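You operate a simulated robot arm through the tools that you are given. There is no shell and no other tool. Be economical: measure what you need, move in short steps, check, and stop when the job is done.

You are at the controls of a simulated two-armed robot. One attempt, no reset.

TASK
Take the lid off the glue can and lay it down on the top of the black shelf unit.

Only the result counts: the job must be done as asked and must still hold three seconds after the hand-in. Knocking over, shifting, dropping, spilling or breaking anything else fails it. Lids that push on must go on centred and level and be pressed home; caps that screw on are set level and turned clockwise until they are tight.

THE ROBOT
Two 6-joint arms with two-finger parallel grippers on one trunk, on a base that drives. Base frame: it is fixed to the floor where the robot stands at the start and does not move with it; the origin is under the middle of the robot, x ahead of it, y to its left, z up; the surface under the hand at the start is at about z = 78. Lengths are in cm, angles in degrees, forces in N, time in s.
The left shoulder is at the start at [6, 18.7, 112.2], the right one opposite. With the tool pointing down near the work surface each hand reaches from about 20 to 62 cm from the robot's upright axis, wherever it stands, measured 20 degrees to its own side. Payload 1.57 kg a hand.
The TCP of each hand is the grasp point between the finger pads, 3 cm short of the fingertips. In the tool frame z runs along the fingers and y along their closing line. Largest opening 11 cm; finger width 2.4, thickness 1.2; the body of the gripper, 4.8 by 11.2 cm, starts 7.8 cm behind the TCP.
Orientation is that of the tool frame in the base frame, as a unit quaternion [x, y, z, w]. With the fingers straight down and closing along the base's y, the tool's x points along the base's -x, its y along +y and its z along -z.

THE INTERFACE
- The arms move only by the tool apply_moves. It takes "left_motion", "right_motion" or both (then of equal length, played together; a hand with none holds still); each is text: rows parted by semicolons, each of 7 numbers parted by spaces: the shift along the tool's x, y, z in cm, then the turn, a rotation vector about the tool's x, y, z in degrees, then the opening in per cent of the stroke, from 0 (shut) to 100 (fully open). In form: x y z wx wy wz fingers; .... A call has 1 to 20 rows; each row is the pose to reach, as a shift and turn from the pose commanded when the call began, along the tool's axes at that moment. Each row takes 0.2 s and may step no farther than 5 cm and 8.6 degrees from the row before; otherwise, or with a gripper value out of range, the whole call is refused. Where a pose cannot be reached the arm comes as near as it can. A force on the tool above 40 N (or 10 N above the force at the start of the call, whichever is more), or a blocked arm, ends the call early, and 0.2 s more pass. Each finger travels about 15.3 cm/s and halts on what it meets, pressing with about 33 N; the grip force reading is that of the motor and also rises with nothing between the fingers. The clock runs only during rows and for 0.2 s after the last one: add rows that repeat a pose to give the fingers time. It gives the time, the measured TCP pose, the force on the tool (base axes), the opening and the grip force at its end, in the units of the frame above (readings bear some noise), with the torque about the TCP (base axes, N m) and any sound that the robot's microphone picked up.
- Cameras (640 x 400 px; columns grow to the right, rows downward): "scene" is now at [1.56, 0.8, 166.14]; the picture's right is [0.09, -1.00, 0.00], its down [-0.78, -0.07, -0.63] and it looks along [0.63, 0.06, -0.78] (base axes); focal length 296 px, centre (320, 200). "left" rides on the left gripper at [7, -1.6, -14.1] in its tool frame; the picture's right is [0.23, 0.97, 0.00], its down [-0.86, 0.20, -0.48] and it looks along [-0.47, 0.11, 0.88] (tool axes); focal length 222 px, centre (320, 200). "right" rides on the right gripper at [7, 1.6, -14.1] in its tool frame; the picture's right is [-0.23, 0.97, 0.00], its down [-0.86, -0.20, -0.48] and it looks along [-0.47, -0.11, 0.88] (tool axes); focal length 222 px, centre (320, 200). There is no depth. A picture from a camera that has moved, and an enlarged one, comes with that camera's place and axes in the base frame and with its lens.
- camera(camera): a new picture of that camera. The clock stands still meanwhile.
- move_column(by): slides the trunk up (or, below 0, down) by that many cm; the arms and the scene camera ride with it, the base frame stays. It gives what a move gives, with no picture.
- drive_base(legs): drives the robot by 1 to 6 legs, each [ahead, left, turn to the left] in cm, cm and degrees, along the robot's own axes; the way and the turn of a leg run together, so that a leg with both is an arc; at most 150 cm and 180 degrees a leg. The arms and the cameras ride along, it lands a little off, and it stops where it bumps. It gives what a move gives.
- aim_head(pan, tilt): turns the head with the scene camera to pan (to the left, within 86 degrees either way) and tilt (down, from -29 to 69), counted from straight ahead of the robot. It gives what a move gives.
- enlarge(camera, box): a new picture of the part [left, top, right, bottom] of that camera's present view, enlarged. The clock stands still meanwhile.
- close_job(): hands the job in; it is judged then, once.

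Go step by step. Nothing tells you exact positions but the pictures and the camera data: compare them with the known pose of the tool, close in by small moves and look again before you grip or let go. The budget is 120 turns and 100 pictures, counting those below and the enlarged ones. Unless the task says otherwise, let go and move clear before handing in, and close with one line.

The tools are called by a JSON object that holds its "name" and its "arguments". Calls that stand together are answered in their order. apply_moves: Moves the arms, as the interface text tells. Its arguments: {"type":"object","properties":{"left_motion":{"type":"string"},"right_motion":{"type":"string"}},"required":[]} The other tools are called the same way: move_column (by) slides the trunk up or down; drive_base (legs) drives the base; aim_head (pan, tilt) turns the head that bears the scene camera; camera (camera) takes a picture; enlarge (camera, box) takes an enlarged picture of a part of a camera's view; close_job () hands the job in.

At the start:

```text
time: 0.0
left_tool_pos: [46.99, 28.7, 103.95]
left_ee_rot: [0.0, 1.0, 0.0, 0.0]
left_contact_force: [0.2, -0.1, -0.6]
left_moment: [-0.01, 0.01, 0.02]
left_finger_gap: 11.0
left_grip_force: 0.0
right_tool_pos: [43.77, -11.19, 108.73]
right_ee_rot: [0.0, 1.0, 0.0, -0.001]
right_contact_force: [-0.8, -0.2, 0.0]
right_moment: [0.0, 0.0, 0.0]
right_finger_gap: 11.02
right_grip_force: 0.1
trunk travel left (down, up): [-75.0, 24.0]
robot x, y, heading: [0.23, 0.13, 0.3]
head pan, tilt: [5.3, 51.1]
```

scene: 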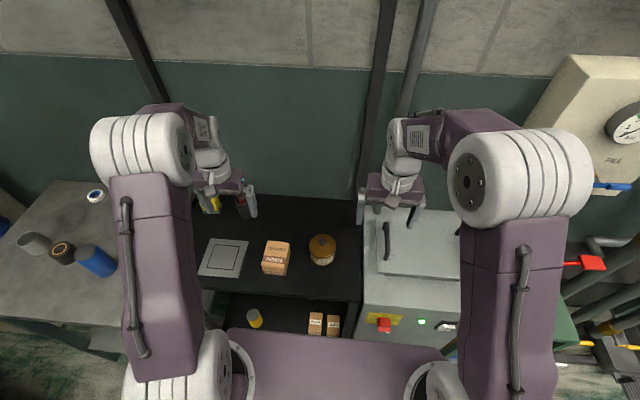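
right: 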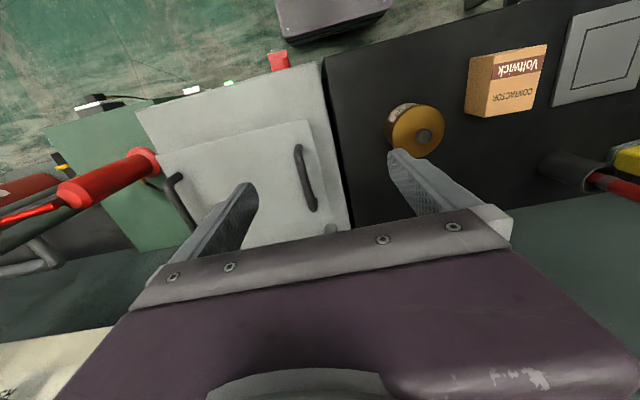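
left: 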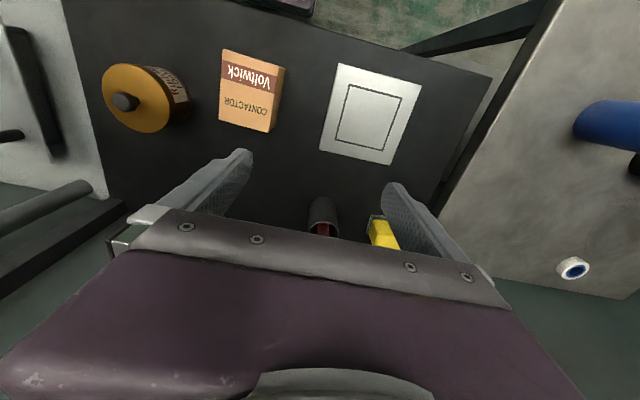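

I see an orange-lidded round can on the black unit and more items on the left table. I'll enlarge to identify the glue can.

{"name": "enlarge", "arguments": {"camera": "scene", "box": [190, 180, 370, 340]}}

{"name": "enlarge", "arguments": {"camera": "scene", "box": [0, 180, 130, 290]}}

{"name": "enlarge", "arguments": {"camera": "left", "box": [80, 30, 300, 170]}}

```text
2.50 times, centred on (280, 260) of scene
camera zoom: at [1.56, 0.8, 166.14], right [0.09, -1.0, 0.0], down [-0.78, -0.07, -0.63], along [0.63, 0.06, -0.78], focal length 739 px, centre (420, 50)
```

zoom: 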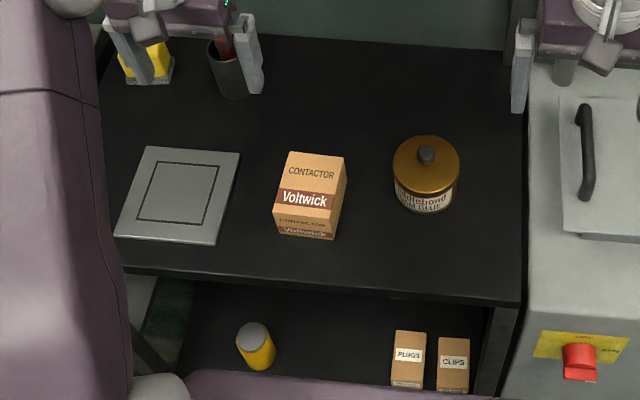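

```text
3.64 times, centred on (65, 235) of scene
camera zoom: at [1.56, 0.8, 166.14], right [0.09, -1.0, 0.0], down [-0.78, -0.07, -0.63], along [0.63, 0.06, -0.78], focal length 1075 px, centre (1247, 73)
```

zoom: 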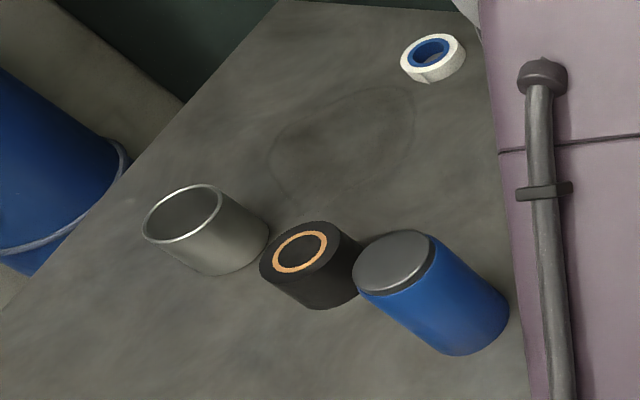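

```text
2.86 times, centred on (190, 100) of left
camera zoom: at [39.98, 27.08, 118.2], right [-0.23, 0.97, 0.0], down [0.86, 0.2, 0.48], along [0.47, 0.11, -0.88], focal length 635 px, centre (691, 486)
```

zoom: 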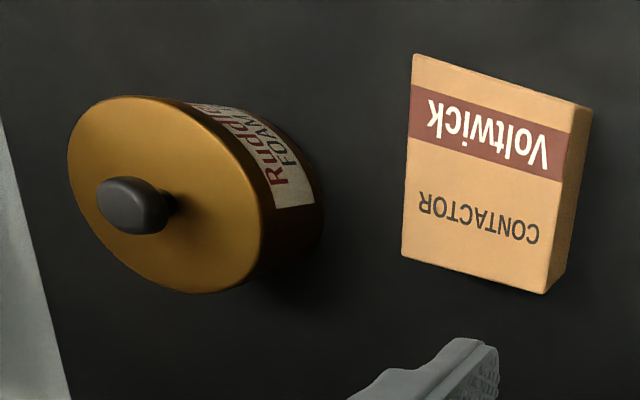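

The glue can is the orange-lidded one, with its lid centred near (48, 4.6), top near z 86 and the knob up to about 88.5. I bring the right hand above it and look again.

{"name": "apply_moves", "arguments": {"right_motion": "-1 4 0 0 0 0 80; -2 8 0 0 0 0 60; -3 12 1 0 0 0 60; -4.2 15.8 3 0 0 0 60; -4.2 15.8 6 0 0 0 60; -4.2 15.8 6 0 0 0 60; -4.2 15.8 6 0 0 0 60"}}

{"name": "camera", "arguments": {"camera": "right"}}

{"name": "camera", "arguments": {"camera": "left"}}

{"name": "camera", "arguments": {"camera": "scene"}}

```text
time: 1.6
left_tool_pos: [47.03, 28.82, 103.88]
left_ee_rot: [0.0, 1.0, -0.001, 0.0]
left_contact_force: [-0.7, -0.6, 0.5]
left_moment: [-0.01, 0.02, 0.0]
left_finger_gap: 11.0
left_grip_force: 0.0
right_tool_pos: [47.94, 4.86, 102.67]
right_ee_rot: [0.0, 1.0, 0.0, 0.0]
right_contact_force: [0.2, 0.6, -0.6]
right_moment: [0.02, 0.0, -0.02]
right_finger_gap: 6.58
right_grip_force: 0.0
trunk travel left (down, up): [-75.0, 24.0]
robot x, y, heading: [-0.06, -0.03, -0.1]
head pan, tilt: [5.3, 51.1]
```

```text
93 pictures are left
camera right: at [41.17, 6.42, 116.92], right [0.23, 0.97, 0.0], down [0.86, -0.2, 0.48], along [0.47, -0.11, -0.88], focal length 222 px, centre (320, 200)
```

right: 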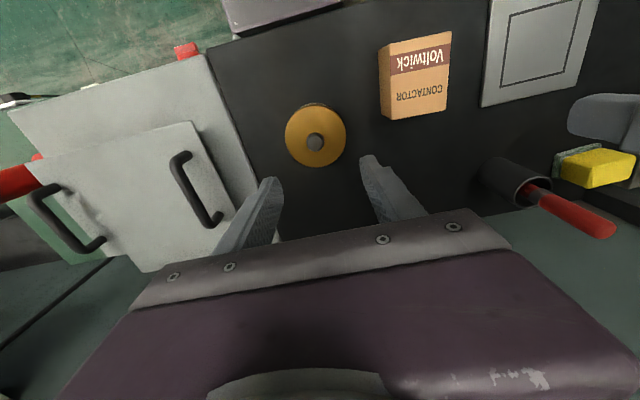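

```text
92 pictures are left
camera left: at [39.99, 27.13, 118.18], right [-0.23, 0.97, 0.0], down [0.86, 0.2, 0.48], along [0.47, 0.11, -0.88], focal length 222 px, centre (320, 200)
```

left: 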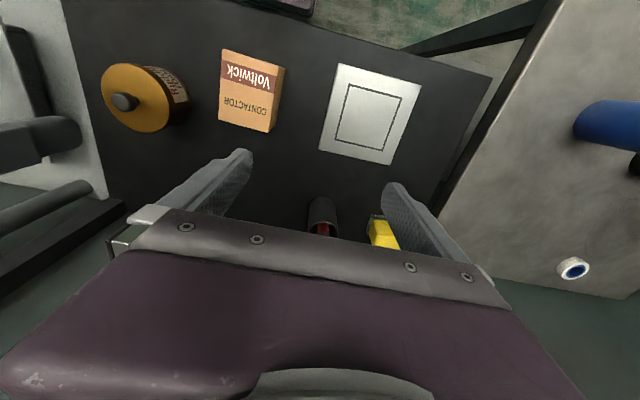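

```text
91 pictures are left
camera scene: at [1.58, 0.87, 166.14], right [0.09, -1.0, 0.0], down [-0.78, -0.07, -0.63], along [0.62, 0.06, -0.78], focal length 296 px, centre (320, 200)
```

scene: 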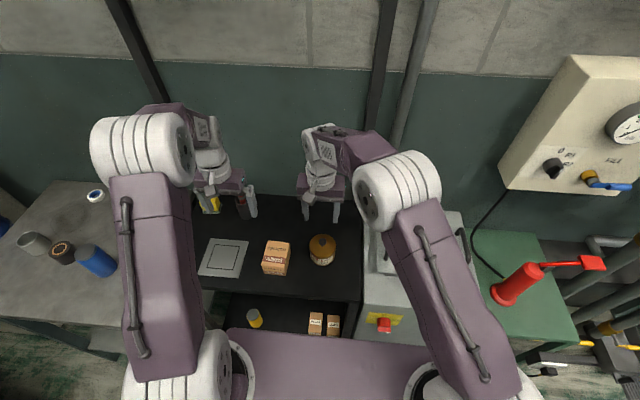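

Triangulating from both wrist cameras puts the knob top at about (48.1, 4.1, 88.1). I align over it and go down to just above.

{"name": "apply_moves", "arguments": {"right_motion": "-0.13 -0.74 2 0 0 0 60; -0.13 -0.74 5 0 0 0 60; -0.13 -0.74 8 0 0 0 60; -0.13 -0.74 9.2 0 0 0 60; -0.13 -0.74 9.2 0 0 0 60"}}

{"name": "camera", "arguments": {"camera": "right"}}

{"name": "enlarge", "arguments": {"camera": "left", "box": [60, 30, 220, 150]}}

{"name": "enlarge", "arguments": {"camera": "scene", "box": [260, 180, 380, 280]}}

```text
time: 2.8
left_tool_pos: [46.93, 28.71, 103.9]
left_ee_rot: [0.0, 1.0, 0.0, 0.0]
left_contact_force: [-0.5, 0.0, -0.4]
left_moment: [0.01, -0.01, 0.03]
left_finger_gap: 10.99
left_grip_force: 0.0
right_tool_pos: [47.94, 3.89, 93.42]
right_ee_rot: [0.0, 1.0, -0.001, 0.0]
right_contact_force: [0.4, 0.9, -0.6]
right_moment: [0.01, 0.0, -0.03]
right_finger_gap: 6.62
right_grip_force: 0.1
trunk travel left (down, up): [-75.0, 24.0]
robot x, y, heading: [0.04, -0.2, -0.2]
head pan, tilt: [5.3, 51.1]
```

```text
90 pictures are left
camera right: at [41.07, 5.45, 107.71], right [0.23, 0.97, 0.0], down [0.86, -0.2, 0.48], along [0.47, -0.11, -0.88], focal length 222 px, centre (320, 200)
```

right: 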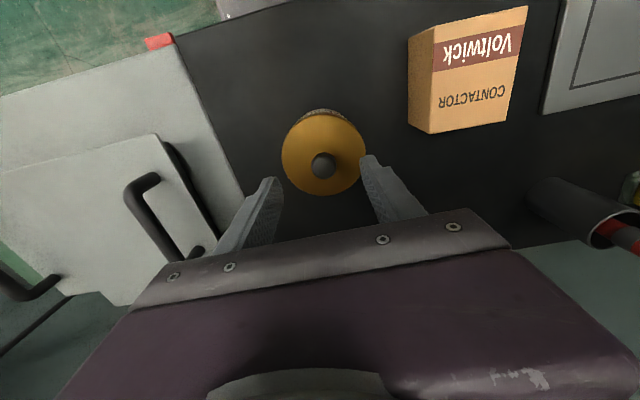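

```text
3.33 times, centred on (140, 90) of left
camera zoom: at [39.98, 27.08, 118.2], right [-0.23, 0.97, 0.0], down [0.86, 0.2, 0.48], along [0.47, 0.11, -0.88], focal length 740 px, centre (920, 567)
```

zoom: 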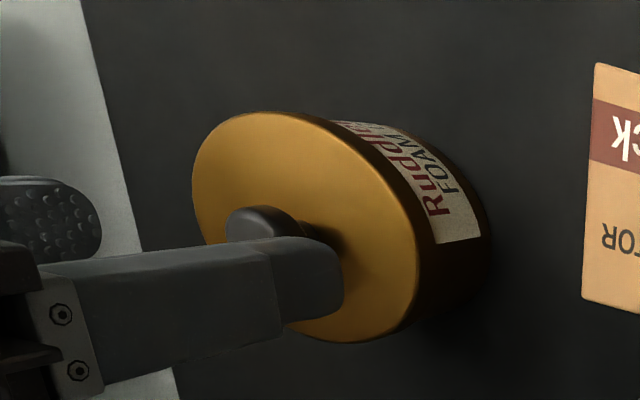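

```text
4.00 times, centred on (320, 230) of scene
camera zoom: at [1.56, 0.81, 166.14], right [0.09, -1.0, 0.0], down [-0.78, -0.07, -0.63], along [0.63, 0.06, -0.78], focal length 1182 px, centre (320, 80)
```

zoom: 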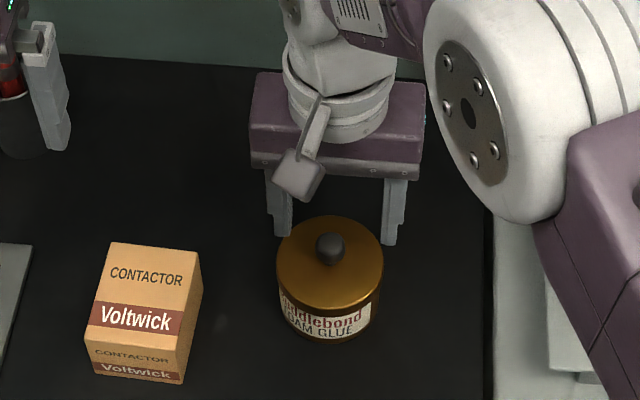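

The knob sits at about (48.0, 4.1) with the lid plate near z 85, and the fingers straddle it. I lower so the fingertips come just above the lid plate.

{"name": "apply_moves", "arguments": {"right_motion": "-0.1 0.2 1.5 0 0 0 50; -0.1 0.2 3 0 0 0 50; -0.1 0.2 4.2 0 0 0 50; -0.1 0.2 4.5 0 0 0 50; -0.1 0.2 4.5 0 0 0 50"}}

{"name": "enlarge", "arguments": {"camera": "left", "box": [60, 30, 220, 150]}}

{"name": "enlarge", "arguments": {"camera": "right", "box": [220, 100, 420, 225]}}

```text
time: 4.0
left_tool_pos: [46.57, 28.79, 104.23]
left_ee_rot: [0.0, 1.0, 0.0, 0.002]
left_contact_force: [0.4, -0.6, -0.8]
left_moment: [0.01, -0.01, 0.04]
left_finger_gap: 11.03
left_grip_force: 0.1
right_tool_pos: [48.31, 4.09, 89.59]
right_ee_rot: [0.0, 1.0, 0.001, 0.004]
right_contact_force: [4.6, -6.8, 38.7]
right_moment: [-0.63, 0.05, -0.01]
right_finger_gap: 5.5
right_grip_force: 0.0
trunk travel left (down, up): [-75.0, 24.0]
robot x, y, heading: [-0.22, -0.14, 0.0]
head pan, tilt: [5.3, 51.1]
```

```text
3.33 times, centred on (140, 90) of left
camera zoom: at [39.64, 26.94, 118.42], right [-0.23, 0.97, 0.0], down [0.85, 0.2, 0.48], along [0.47, 0.11, -0.88], focal length 740 px, centre (920, 567)
```

zoom: 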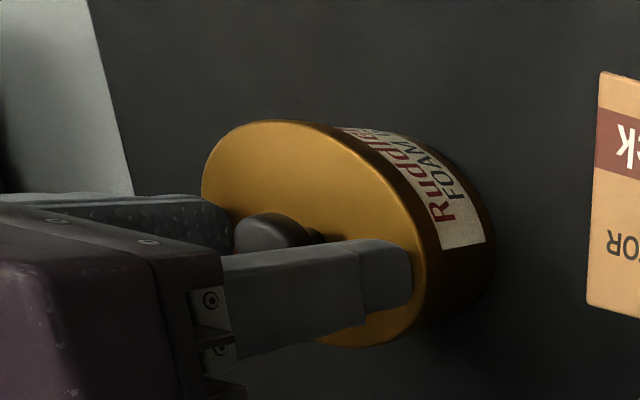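

```text
3.20 times, centred on (320, 162) of right
camera zoom: at [41.13, 5.67, 103.7], right [0.23, 0.97, 0.01], down [0.85, -0.2, 0.49], along [0.47, -0.11, -0.87], focal length 711 px, centre (320, 320)
```

zoom: 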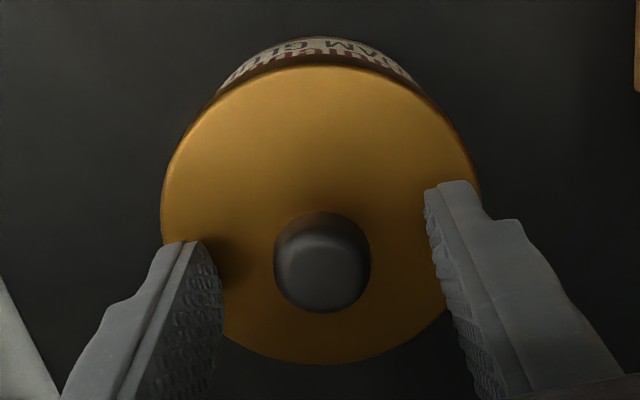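

The fingertips touched the lid plate at TCP z 89.6, so the lid top is near 86.5. I back off slightly and close on the knob.

{"name": "apply_moves", "arguments": {"right_motion": "0 0 -0.6 0 0 0 50; 0 0 -1.0 0 0 0 50; 0 0 -1.0 0 0 0 50"}}

{"name": "enlarge", "arguments": {"camera": "right", "box": [220, 100, 420, 225]}}

{"name": "enlarge", "arguments": {"camera": "left", "box": [60, 30, 220, 150]}}

```text
time: 4.8
left_tool_pos: [46.82, 28.77, 104.07]
left_ee_rot: [0.0, 1.0, 0.0, 0.0]
left_contact_force: [0.1, -0.2, -0.1]
left_moment: [-0.01, 0.02, 0.02]
left_finger_gap: 11.01
left_grip_force: 0.1
right_tool_pos: [47.97, 4.27, 90.03]
right_ee_rot: [0.001, 1.0, -0.001, -0.002]
right_contact_force: [1.0, -0.2, 0.1]
right_moment: [-0.03, 0.03, 0.01]
right_finger_gap: 5.5
right_grip_force: 0.0
trunk travel left (down, up): [-75.0, 24.0]
robot x, y, heading: [-0.18, 0.03, 0.0]
head pan, tilt: [5.3, 51.1]
```

```text
3.20 times, centred on (320, 162) of right
camera zoom: at [41.17, 5.83, 104.26], right [0.23, 0.97, 0.0], down [0.86, -0.2, 0.48], along [0.46, -0.11, -0.88], focal length 711 px, centre (320, 320)
```

zoom: 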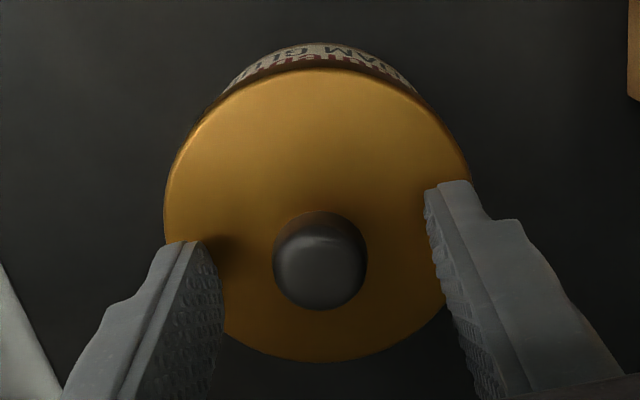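

```text
3.33 times, centred on (140, 90) of left
camera zoom: at [39.95, 27.08, 118.19], right [-0.23, 0.97, 0.0], down [0.85, 0.2, 0.48], along [0.47, 0.11, -0.88], focal length 740 px, centre (920, 567)
```

zoom: 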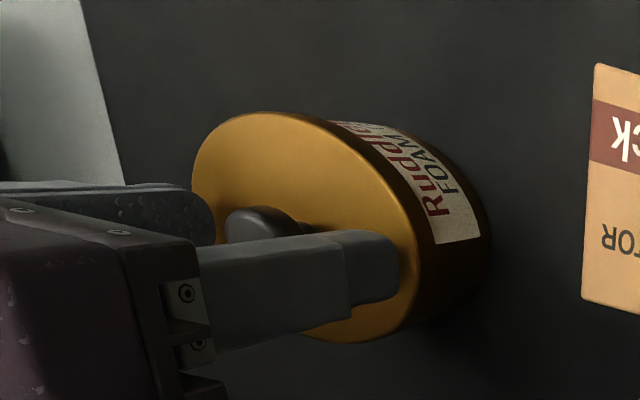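

The knob is centred between the fingers. I go down 0.25 and close.

{"name": "apply_moves", "arguments": {"right_motion": "0 -0.1 0.25 0 0 0 50; 0 -0.1 0.25 0 0 0 30; 0 -0.1 0.25 0 0 0 15; 0 -0.1 0.25 0 0 0 5; 0 -0.1 0.25 0 0 0 5"}}

{"name": "enlarge", "arguments": {"camera": "left", "box": [60, 30, 220, 150]}}

{"name": "enlarge", "arguments": {"camera": "right", "box": [220, 100, 420, 225]}}

```text
time: 6.0
left_tool_pos: [46.98, 28.77, 103.85]
left_ee_rot: [0.001, 1.0, -0.001, 0.0]
left_contact_force: [0.0, -0.3, -0.3]
left_moment: [0.0, -0.03, 0.01]
left_finger_gap: 11.0
left_grip_force: 0.0
right_tool_pos: [48.13, 4.05, 89.67]
right_ee_rot: [0.0, 1.0, -0.001, 0.0]
right_contact_force: [0.4, 0.0, -0.1]
right_moment: [0.02, -0.01, 0.04]
right_finger_gap: 2.21
right_grip_force: 33.3
trunk travel left (down, up): [-75.0, 24.0]
robot x, y, heading: [0.14, -0.25, -0.1]
head pan, tilt: [5.3, 51.1]
heard: snap
```

```text
3.33 times, centred on (140, 90) of left
camera zoom: at [39.99, 27.09, 118.19], right [-0.23, 0.97, 0.0], down [0.86, 0.2, 0.48], along [0.47, 0.11, -0.88], focal length 740 px, centre (920, 567)
```

zoom: 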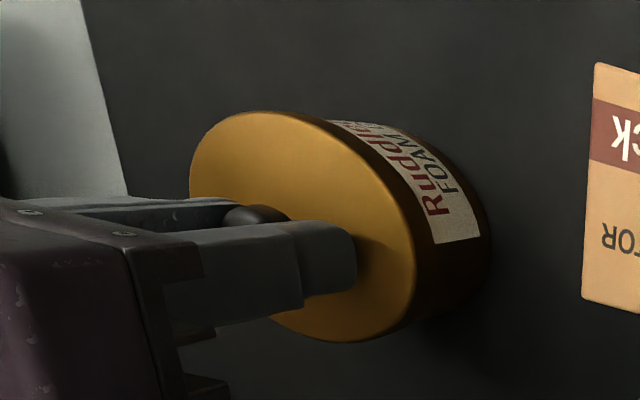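

```text
3.20 times, centred on (320, 162) of right
camera zoom: at [41.26, 5.71, 103.99], right [0.23, 0.97, 0.0], down [0.86, -0.2, 0.48], along [0.47, -0.11, -0.88], focal length 711 px, centre (320, 320)
```

zoom: 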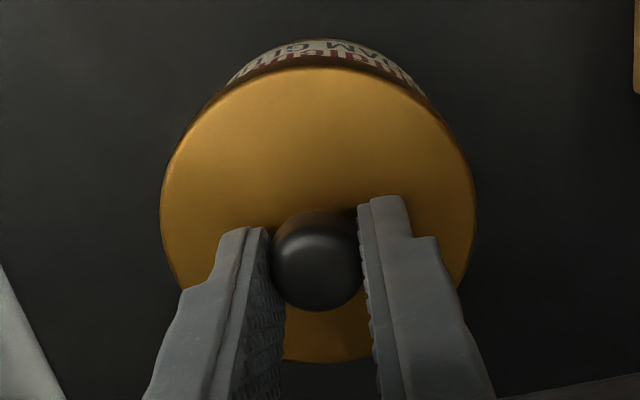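

The knob is held with a 2.2 cm gap, and I heard a snap, perhaps the lid's fit shifting. I lift gently in small steps.

{"name": "apply_moves", "arguments": {"right_motion": "0 0 -0.3 0 0 0 5; 0 0 -0.6 0 0 0 5; 0 0 -0.9 0 0 0 5; 0 0 -1.2 0 0 0 5; 0 0 -1.2 0 0 0 5"}}

{"name": "enlarge", "arguments": {"camera": "left", "box": [60, 30, 220, 150]}}

```text
time: 7.2
left_tool_pos: [46.87, 28.76, 103.95]
left_ee_rot: [0.0, 1.0, 0.0, 0.0]
left_contact_force: [-0.6, 0.2, 0.3]
left_moment: [0.0, -0.03, 0.03]
left_finger_gap: 11.01
left_grip_force: 0.2
right_tool_pos: [48.2, 4.25, 90.93]
right_ee_rot: [0.0, 1.0, -0.001, 0.0]
right_contact_force: [0.1, -0.2, -0.6]
right_moment: [0.0, -0.05, -0.01]
right_finger_gap: 2.2
right_grip_force: 32.6
trunk travel left (down, up): [-75.0, 24.0]
robot x, y, heading: [0.01, -0.36, -0.1]
head pan, tilt: [5.3, 51.1]
```

```text
3.33 times, centred on (140, 90) of left
camera zoom: at [39.99, 27.08, 118.2], right [-0.23, 0.97, 0.0], down [0.86, 0.2, 0.48], along [0.47, 0.11, -0.88], focal length 740 px, centre (920, 567)
```

zoom: 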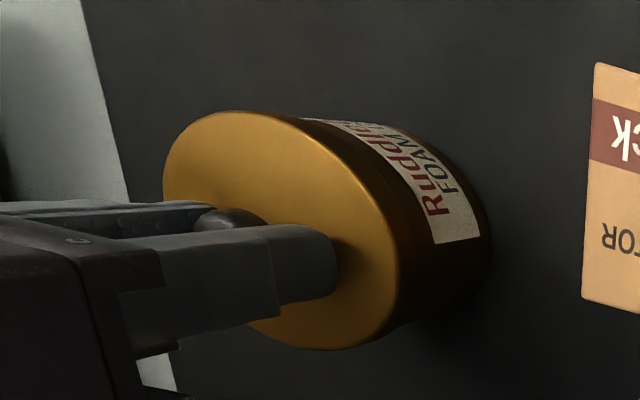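

The lid is rising and the can stays put. I lift well clear.

{"name": "apply_moves", "arguments": {"right_motion": "0 0 -0.5 0 0 0 5; 0 0 -1.5 0 0 0 5; 0 0 -3 0 0 0 5; 0 0 -5 0 0 0 5; 0 0 -7 0 0 0 5; 0 0 -8 0 0 0 5; 0 0 -8 0 0 0 5"}}

{"name": "camera", "arguments": {"camera": "left"}}

{"name": "enlarge", "arguments": {"camera": "scene", "box": [200, 160, 380, 280]}}

{"name": "camera", "arguments": {"camera": "right"}}

```text
time: 8.8
left_tool_pos: [46.9, 28.7, 104.01]
left_ee_rot: [0.001, 1.0, 0.0, 0.0]
left_contact_force: [-0.8, 0.8, -0.7]
left_moment: [0.02, 0.01, 0.01]
left_finger_gap: 10.97
left_grip_force: 0.0
right_tool_pos: [48.29, 4.0, 99.07]
right_ee_rot: [0.0, 1.0, 0.0, 0.0]
right_contact_force: [-0.2, 0.8, -0.3]
right_moment: [-0.01, 0.01, 0.02]
right_finger_gap: 2.19
right_grip_force: 33.2
trunk travel left (down, up): [-75.0, 24.0]
robot x, y, heading: [0.01, 0.13, -0.1]
head pan, tilt: [5.3, 51.1]
```

```text
80 pictures are left
camera left: at [39.99, 27.08, 118.2], right [-0.23, 0.97, 0.0], down [0.86, 0.2, 0.48], along [0.47, 0.11, -0.88], focal length 222 px, centre (320, 200)
```

left: 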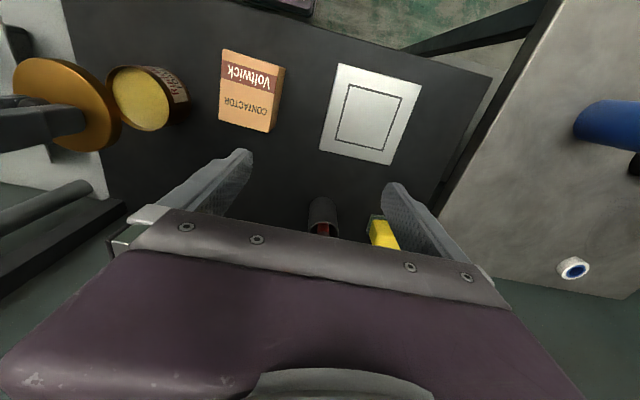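

```text
3.33 times, centred on (290, 220) of scene
camera zoom: at [1.58, 0.81, 166.14], right [0.09, -1.0, 0.0], down [-0.78, -0.07, -0.63], along [0.63, 0.06, -0.78], focal length 985 px, centre (420, 133)
```

zoom: 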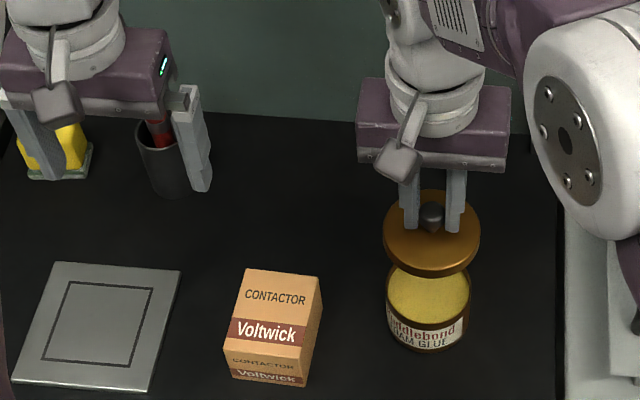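

```text
78 pictures are left
camera right: at [41.36, 5.61, 113.19], right [0.23, 0.97, 0.0], down [0.86, -0.2, 0.48], along [0.47, -0.11, -0.88], focal length 222 px, centre (320, 200)
```

right: 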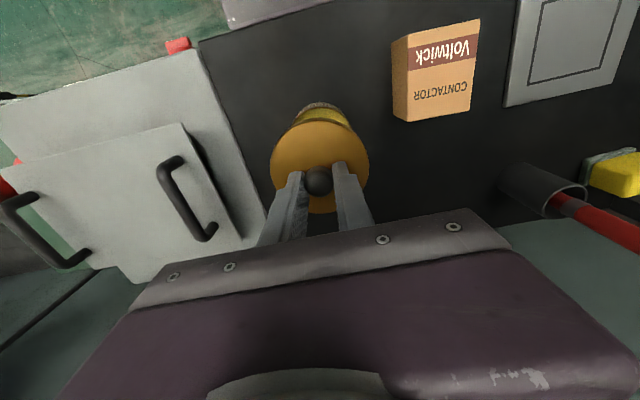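

The lid is off cleanly and the can is upright. The free spot on the shelf is behind the can, around (58, 8), so I move there at height and check the reach.

{"name": "apply_moves", "arguments": {"right_motion": "-2 1 0 0 0 0 5; -4 2 0 0 0 0 5; -6 3 0 0 0 0 5; -8 4 0 0 0 0 5; -10 5 0 0 0 0 5; -10.5 5 0 0 0 0 5; -10.5 5 0 0 0 0 5"}}

{"name": "camera", "arguments": {"camera": "scene"}}

{"name": "camera", "arguments": {"camera": "left"}}

{"name": "camera", "arguments": {"camera": "right"}}

```text
time: 10.4
left_tool_pos: [47.08, 28.73, 103.99]
left_ee_rot: [0.0, 1.0, 0.0, 0.0]
left_contact_force: [-0.2, -0.3, -0.2]
left_moment: [0.01, -0.03, -0.03]
left_finger_gap: 10.99
left_grip_force: 0.1
right_tool_pos: [53.78, 6.75, 98.92]
right_ee_rot: [0.0, 1.0, 0.0, -0.001]
right_contact_force: [-0.6, -0.9, -0.4]
right_moment: [0.02, -0.01, 0.03]
right_finger_gap: 2.2
right_grip_force: 32.9
right hand out of reach, approached as far as the arm can: row 3, 4, 5, 6, 7
trunk travel left (down, up): [-75.0, 24.0]
robot x, y, heading: [0.12, 0.08, 0.1]
head pan, tilt: [5.3, 51.1]
```

```text
77 pictures are left
camera scene: at [1.57, 0.8, 166.14], right [0.09, -1.0, 0.0], down [-0.78, -0.07, -0.63], along [0.63, 0.06, -0.78], focal length 296 px, centre (320, 200)
```

scene: 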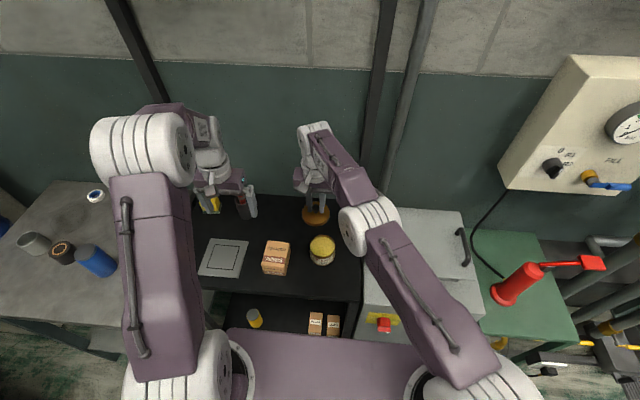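

```text
76 pictures are left
camera left: at [39.98, 27.08, 118.2], right [-0.23, 0.97, 0.0], down [0.86, 0.2, 0.48], along [0.47, 0.11, -0.88], focal length 222 px, centre (320, 200)
```

left: 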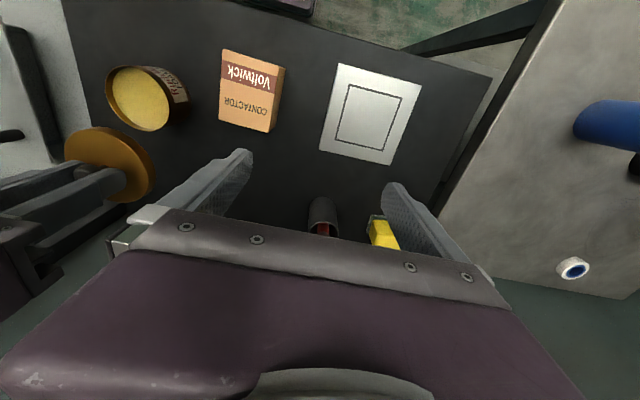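

```text
75 pictures are left
camera right: at [46.83, 8.34, 113.2], right [0.23, 0.97, 0.0], down [0.86, -0.2, 0.48], along [0.47, -0.11, -0.88], focal length 222 px, centre (320, 200)
```

right: 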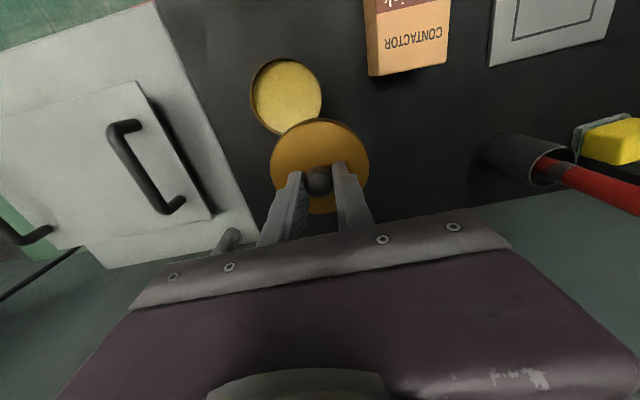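

The right hand stops at x 53.8, so I need about 5 cm more reach. The base front looks to be near x 21 and the shelf front near x 35, so I tuck the left hand back and up and then drive ahead 5 cm.

{"name": "apply_moves", "arguments": {"left_motion": "2 0 -2 0 0 0 100; 4 0 -4 0 0 0 100; 5 0 -6 0 0 0 100; 5 0 -6 0 0 0 100", "right_motion": "0.5 0 0 0 0 0 5; 1 0 0 0 0 0 5; 1.5 0 0 0 0 0 5; 1.5 0 0 0 0 0 5"}}

{"name": "drive_base", "arguments": {"legs": [[5, 0, 0]]}}

{"name": "camera", "arguments": {"camera": "scene"}}

{"name": "camera", "arguments": {"camera": "right"}}

```text
time: 11.4
left_tool_pos: [41.99, 28.56, 109.89]
left_ee_rot: [0.0, 1.0, 0.001, 0.0]
left_contact_force: [0.3, 0.1, -0.2]
left_moment: [0.0, -0.05, -0.04]
left_finger_gap: 10.99
left_grip_force: 0.1
right_tool_pos: [52.07, 6.79, 98.82]
right_ee_rot: [0.0, 1.0, 0.0, 0.0]
right_contact_force: [0.4, -1.1, -0.4]
right_moment: [0.0, 0.03, 0.0]
right_finger_gap: 2.21
right_grip_force: 33.2
trunk travel left (down, up): [-75.0, 24.0]
robot x, y, heading: [0.07, 0.5, 0.1]
head pan, tilt: [5.3, 51.1]
```

```text
time: 12.3
left_tool_pos: [46.59, 28.64, 110.18]
left_ee_rot: [0.0, 1.0, 0.0, 0.002]
left_contact_force: [-0.2, -0.2, -0.8]
left_moment: [0.02, -0.03, 0.0]
left_finger_gap: 11.0
left_grip_force: 0.1
right_tool_pos: [56.75, 6.88, 99.16]
right_ee_rot: [-0.001, 1.0, -0.001, 0.002]
right_contact_force: [-1.4, -0.4, -0.3]
right_moment: [-0.02, -0.05, -0.01]
right_finger_gap: 2.2
right_grip_force: 32.5
trunk travel left (down, up): [-75.0, 24.0]
robot x, y, heading: [5.22, -0.02, 0.2]
head pan, tilt: [5.3, 51.1]
```

```text
74 pictures are left
camera scene: at [5.88, 0.79, 166.15], right [0.09, -1.0, 0.0], down [-0.77, -0.07, -0.63], along [0.63, 0.06, -0.78], focal length 296 px, centre (320, 200)
```

scene: 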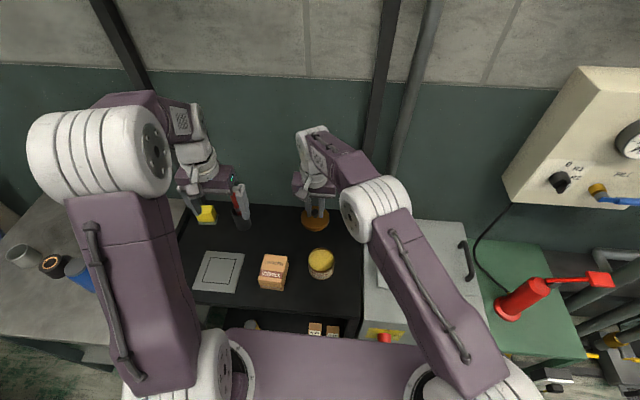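

```text
73 pictures are left
camera right: at [49.66, 8.45, 113.37], right [0.23, 0.97, 0.0], down [0.85, -0.2, 0.48], along [0.47, -0.11, -0.88], focal length 222 px, centre (320, 200)
```

right: 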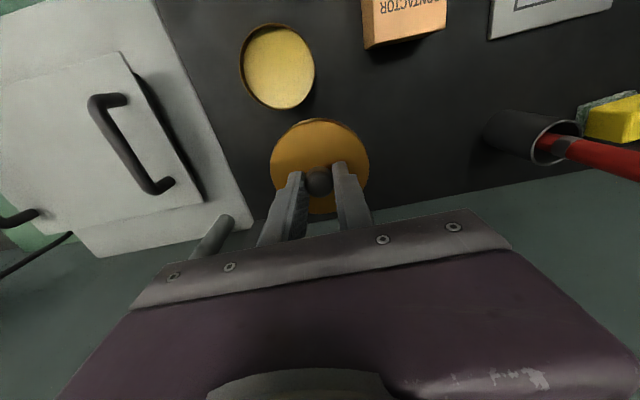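

There is clear shelf under the lid. I shift slightly to (57.8, 8.2) and descend to just above the surface.

{"name": "apply_moves", "arguments": {"right_motion": "-0.5 1 1 0 0 0 5; -1 1.3 4 0 0 0 5; -1 1.3 7 0 0 0 5; -1 1.3 10 0 0 0 5; -1 1.3 12.5 0 0 0 5; -1 1.3 14 0 0 0 5; -1 1.3 14 0 0 0 5"}}

{"name": "camera", "arguments": {"camera": "left"}}

{"name": "camera", "arguments": {"camera": "right"}}

{"name": "enlarge", "arguments": {"camera": "scene", "box": [250, 170, 370, 290]}}

```text
time: 13.9
left_tool_pos: [46.96, 28.65, 109.92]
left_ee_rot: [0.0, 1.0, -0.001, 0.0]
left_contact_force: [0.3, -0.2, -0.3]
left_moment: [0.0, 0.0, -0.02]
left_finger_gap: 11.01
left_grip_force: 0.0
right_tool_pos: [56.69, 7.43, 85.95]
right_ee_rot: [-0.002, 1.0, 0.0, 0.0]
right_contact_force: [0.0, 0.1, -0.6]
right_moment: [0.0, 0.0, 0.02]
right_finger_gap: 2.17
right_grip_force: 32.7
right hand out of reach, approached as far as the arm can: row 3, 4, 5, 6, 7
trunk travel left (down, up): [-75.0, 24.0]
robot x, y, heading: [5.18, -0.01, -0.0]
head pan, tilt: [5.3, 51.1]
```

```text
72 pictures are left
camera left: at [39.98, 26.93, 124.18], right [-0.23, 0.97, 0.0], down [0.85, 0.2, 0.48], along [0.47, 0.11, -0.88], focal length 222 px, centre (320, 200)
```

left: 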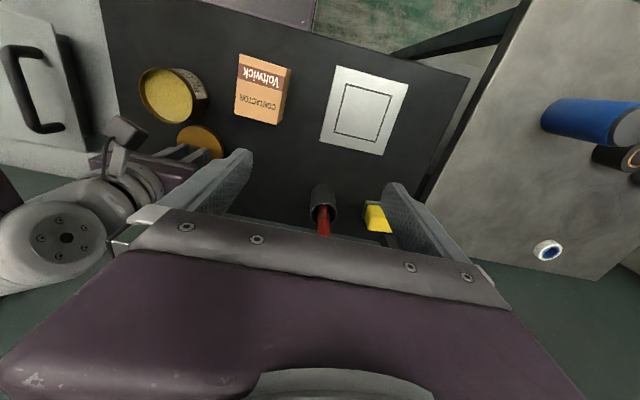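

```text
71 pictures are left
camera right: at [49.82, 8.95, 100.25], right [0.23, 0.97, 0.0], down [0.86, -0.2, 0.48], along [0.47, -0.11, -0.88], focal length 222 px, centre (320, 200)
```

right: 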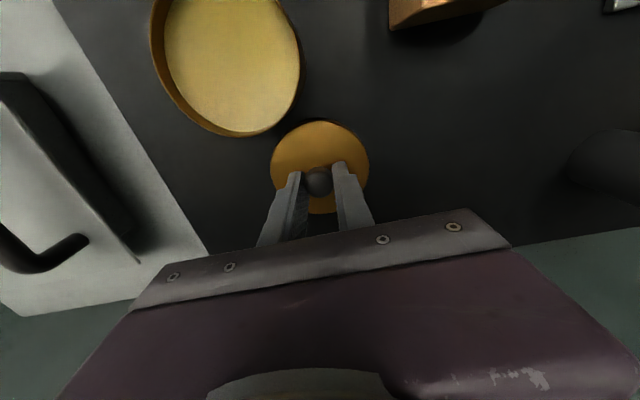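

```text
3.33 times, centred on (310, 230) of scene
camera zoom: at [6.51, 0.81, 166.14], right [0.09, -1.0, 0.0], down [-0.77, -0.07, -0.63], along [0.63, 0.06, -0.78], focal length 985 px, centre (353, 100)
```

zoom: 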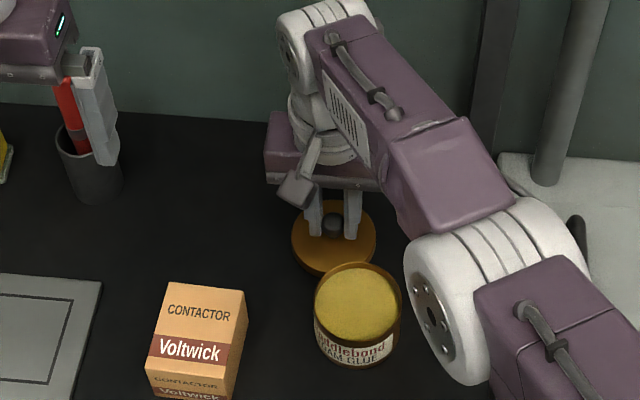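

The arm is at its reach limit, so I drive 2 cm further ahead and lower with the trunk instead.

{"name": "drive_base", "arguments": {"legs": [[2, 0, 0]]}}

{"name": "move_column", "arguments": {"by": -1.5}}

{"name": "camera", "arguments": {"camera": "right"}}

{"name": "enlarge", "arguments": {"camera": "left", "box": [100, 40, 260, 180]}}

{"name": "enlarge", "arguments": {"camera": "scene", "box": [250, 170, 370, 290]}}

```text
time: 14.7
left_tool_pos: [48.57, 28.46, 110.15]
left_ee_rot: [0.0, 1.0, 0.0, 0.001]
left_contact_force: [-0.5, 0.4, -0.8]
left_moment: [-0.02, -0.05, 0.01]
left_finger_gap: 10.99
left_grip_force: 0.0
right_tool_pos: [58.46, 7.36, 86.21]
right_ee_rot: [-0.001, 1.0, 0.0, 0.002]
right_contact_force: [0.1, 0.2, -0.2]
right_moment: [0.03, -0.03, -0.01]
right_finger_gap: 2.21
right_grip_force: 33.3
trunk travel left (down, up): [-75.0, 24.0]
robot x, y, heading: [6.96, 0.17, 0.2]
head pan, tilt: [5.3, 51.1]
```

```text
time: 15.3
left_tool_pos: [48.84, 28.52, 108.42]
left_ee_rot: [-0.001, 1.0, 0.0, 0.001]
left_contact_force: [0.5, -0.5, 0.0]
left_moment: [-0.01, -0.01, -0.01]
left_finger_gap: 10.99
left_grip_force: 0.0
right_tool_pos: [58.65, 7.52, 84.58]
right_ee_rot: [-0.001, 1.0, 0.0, 0.0]
right_contact_force: [0.3, -0.3, -0.7]
right_moment: [0.0, 0.01, 0.02]
right_finger_gap: 2.22
right_grip_force: 33.3
trunk travel left (down, up): [-73.5, 25.5]
robot x, y, heading: [6.96, 0.38, 0.1]
head pan, tilt: [5.3, 51.1]
```

```text
69 pictures are left
camera right: at [51.76, 8.95, 98.77], right [0.23, 0.97, 0.0], down [0.86, -0.2, 0.48], along [0.47, -0.11, -0.88], focal length 222 px, centre (320, 200)
```

right: 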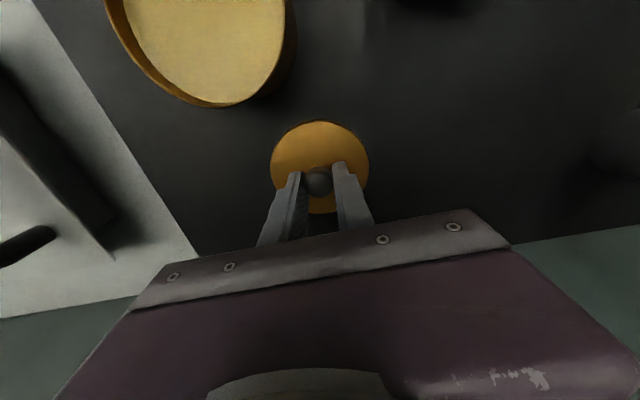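

```text
2.86 times, centred on (180, 110) of left
camera zoom: at [41.92, 26.92, 122.69], right [-0.23, 0.97, 0.0], down [0.85, 0.2, 0.48], along [0.47, 0.11, -0.88], focal length 635 px, centre (720, 457)
```

zoom: 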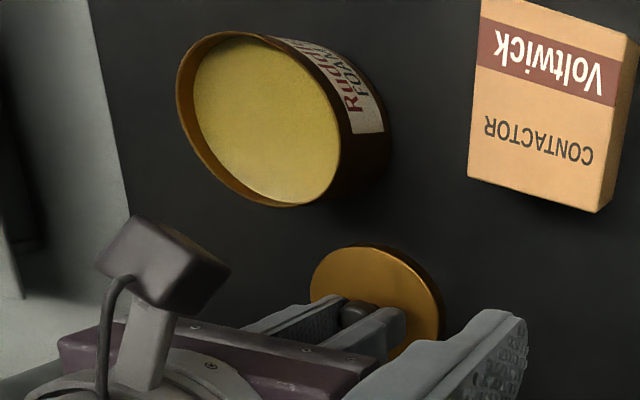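

```text
3.33 times, centred on (310, 230) of scene
camera zoom: at [8.45, 0.81, 164.64], right [0.09, -1.0, 0.0], down [-0.77, -0.07, -0.63], along [0.63, 0.06, -0.78], focal length 985 px, centre (353, 100)
```

zoom: 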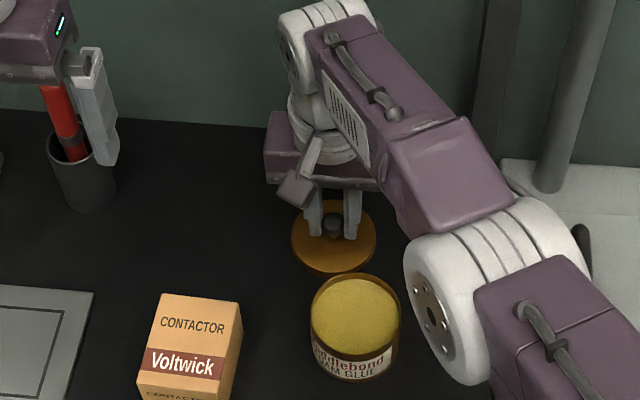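

The lid hangs about 1.5 cm above clear shelf, well off the can. I lower the trunk in small steps and watch the force.

{"name": "move_column", "arguments": {"by": -0.7}}

{"name": "move_column", "arguments": {"by": -0.4}}

{"name": "enlarge", "arguments": {"camera": "left", "box": [150, 100, 250, 180]}}

```text
time: 15.9
left_tool_pos: [48.95, 28.58, 107.69]
left_ee_rot: [-0.001, 1.0, 0.0, 0.0]
left_contact_force: [0.3, 0.2, -0.5]
left_moment: [0.02, -0.03, 0.0]
left_finger_gap: 11.02
left_grip_force: 0.1
right_tool_pos: [58.65, 7.44, 83.84]
right_ee_rot: [-0.001, 1.0, 0.0, 0.001]
right_contact_force: [-0.2, 0.6, -0.7]
right_moment: [-0.02, 0.0, -0.01]
right_finger_gap: 2.23
right_grip_force: 33.1
trunk travel left (down, up): [-72.8, 26.2]
robot x, y, heading: [7.02, -0.37, 0.1]
head pan, tilt: [5.3, 51.1]
```

```text
time: 16.4
left_tool_pos: [48.82, 28.61, 107.49]
left_ee_rot: [-0.001, 1.0, -0.001, 0.0]
left_contact_force: [-0.5, -0.3, 0.0]
left_moment: [-0.02, 0.02, 0.01]
left_finger_gap: 11.02
left_grip_force: 0.1
right_tool_pos: [58.63, 7.36, 83.56]
right_ee_rot: [0.0, 1.0, 0.001, 0.001]
right_contact_force: [-0.5, -0.5, 17.6]
right_moment: [-0.06, 0.12, 0.0]
right_finger_gap: 2.19
right_grip_force: 32.8
trunk travel left (down, up): [-72.4, 26.6]
robot x, y, heading: [7.13, 0.12, -0.0]
head pan, tilt: [5.3, 51.1]
```

```text
5.00 times, centred on (200, 140) of left
camera zoom: at [41.81, 26.87, 121.67], right [-0.23, 0.97, 0.0], down [0.85, 0.2, 0.48], along [0.47, 0.11, -0.88], focal length 1111 px, centre (920, 500)
```

zoom: 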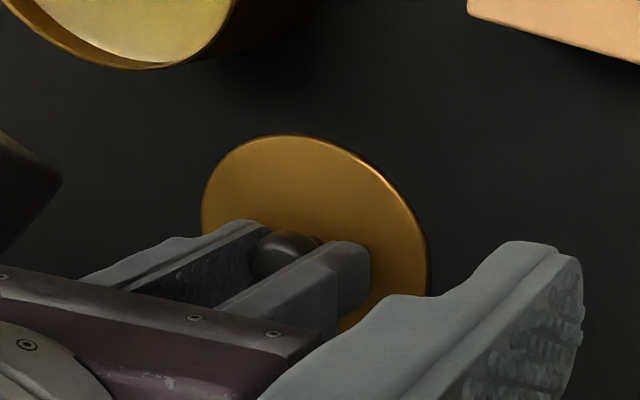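

The lid rests on the shelf (17 N upward). I ease up slightly, open the fingers, and only then rise.

{"name": "move_column", "arguments": {"by": 0.2}}

{"name": "apply_moves", "arguments": {"right_motion": "0 0 0 0 0 0 25; 0 0 0 0 0 0 40; 0 0 0 0 0 0 50; 0 0 0 0 0 0 50"}}

{"name": "camera", "arguments": {"camera": "right"}}

```text
time: 17.0
left_tool_pos: [48.88, 28.59, 107.68]
left_ee_rot: [-0.002, 1.0, 0.0, 0.0]
left_contact_force: [-0.1, 0.5, 0.9]
left_moment: [0.0, 0.03, -0.02]
left_finger_gap: 11.02
left_grip_force: 0.0
right_tool_pos: [58.68, 7.35, 83.73]
right_ee_rot: [-0.001, 1.0, 0.0, 0.001]
right_contact_force: [4.2, 1.8, 10.5]
right_moment: [0.09, -0.24, 0.04]
right_finger_gap: 2.21
right_grip_force: 33.2
trunk travel left (down, up): [-72.6, 26.4]
robot x, y, heading: [7.06, -0.05, -0.4]
head pan, tilt: [5.3, 51.1]
```

```text
time: 18.0
left_tool_pos: [49.03, 28.52, 107.53]
left_ee_rot: [-0.001, 1.0, 0.0, 0.0]
left_contact_force: [-0.2, 0.5, -0.9]
left_moment: [0.02, -0.01, -0.01]
left_finger_gap: 10.99
left_grip_force: 0.0
right_tool_pos: [58.63, 7.36, 83.54]
right_ee_rot: [-0.001, 1.0, 0.0, -0.001]
right_contact_force: [0.0, -0.6, 0.6]
right_moment: [0.0, 0.02, 0.04]
right_finger_gap: 5.5
right_grip_force: 0.1
trunk travel left (down, up): [-72.6, 26.4]
robot x, y, heading: [6.75, -0.02, 0.1]
head pan, tilt: [5.3, 51.1]
```

```text
65 pictures are left
camera right: at [51.81, 8.95, 97.85], right [0.23, 0.97, 0.0], down [0.86, -0.2, 0.48], along [0.47, -0.11, -0.88], focal length 222 px, centre (320, 200)
```

right: 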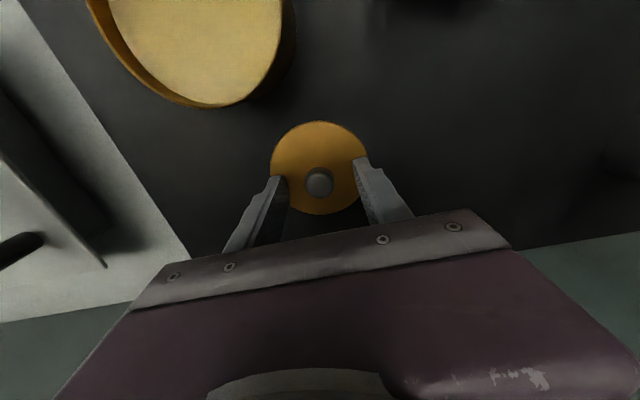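

The lid lies free and level on the shelf. I raise the trunk straight up to clear it, then look.

{"name": "move_column", "arguments": {"by": 10}}

{"name": "camera", "arguments": {"camera": "right"}}

{"name": "camera", "arguments": {"camera": "left"}}

{"name": "camera", "arguments": {"camera": "scene"}}

```text
time: 19.3
left_tool_pos: [48.89, 28.59, 117.55]
left_ee_rot: [-0.001, 1.0, 0.0, 0.001]
left_contact_force: [0.0, -0.1, 0.2]
left_moment: [-0.01, 0.0, 0.02]
left_finger_gap: 11.02
left_grip_force: 0.1
right_tool_pos: [58.79, 7.38, 93.67]
right_ee_rot: [-0.001, 1.0, 0.0, 0.0]
right_contact_force: [0.0, -0.3, 0.5]
right_moment: [0.02, 0.02, -0.02]
right_finger_gap: 5.51
right_grip_force: 0.0
trunk travel left (down, up): [-82.6, 16.4]
robot x, y, heading: [6.99, 0.13, 0.2]
head pan, tilt: [5.3, 51.1]
```

```text
64 pictures are left
camera right: at [51.81, 8.95, 107.84], right [0.23, 0.97, 0.0], down [0.86, -0.2, 0.48], along [0.47, -0.11, -0.88], focal length 222 px, centre (320, 200)
```

right: 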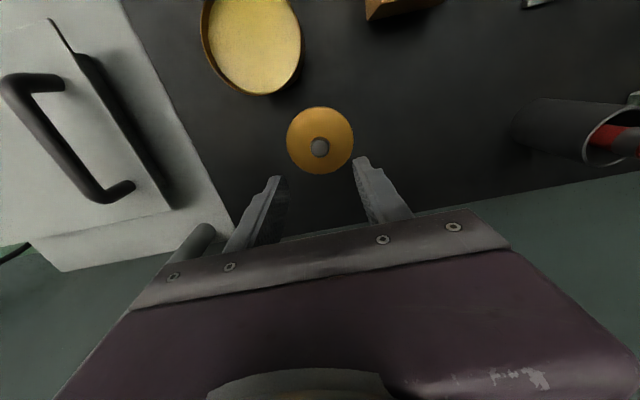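

```text
63 pictures are left
camera left: at [41.98, 26.93, 131.77], right [-0.23, 0.97, 0.0], down [0.85, 0.2, 0.48], along [0.47, 0.11, -0.88], focal length 222 px, centre (320, 200)
```

left: 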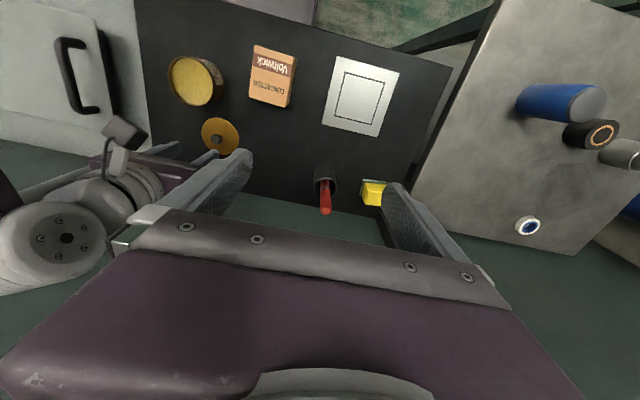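

```text
62 pictures are left
camera scene: at [8.53, 0.82, 173.74], right [0.09, -1.0, 0.0], down [-0.78, -0.07, -0.63], along [0.62, 0.06, -0.78], focal length 296 px, centre (320, 200)
```

scene: 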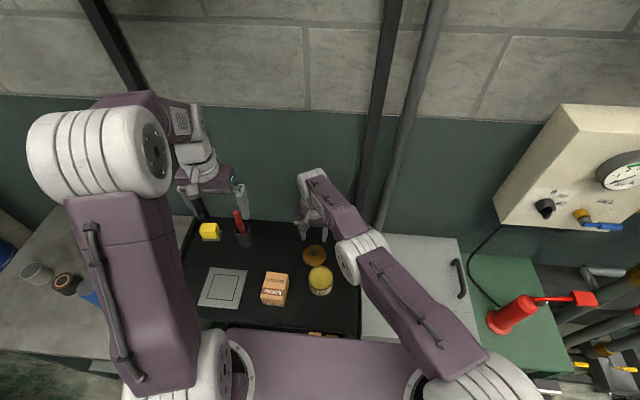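

The lid lies flat on the black shelf top, the can stands where it was, nothing else has moved, and the hand is clear. I hand in.

{"name": "close_job", "arguments": {}}

```text
The job is handed in.
```

The glue can's lid is off and lying flat on top of the black shelf unit, behind the open can. In the last pictures nothing else had moved and both hands were clear.
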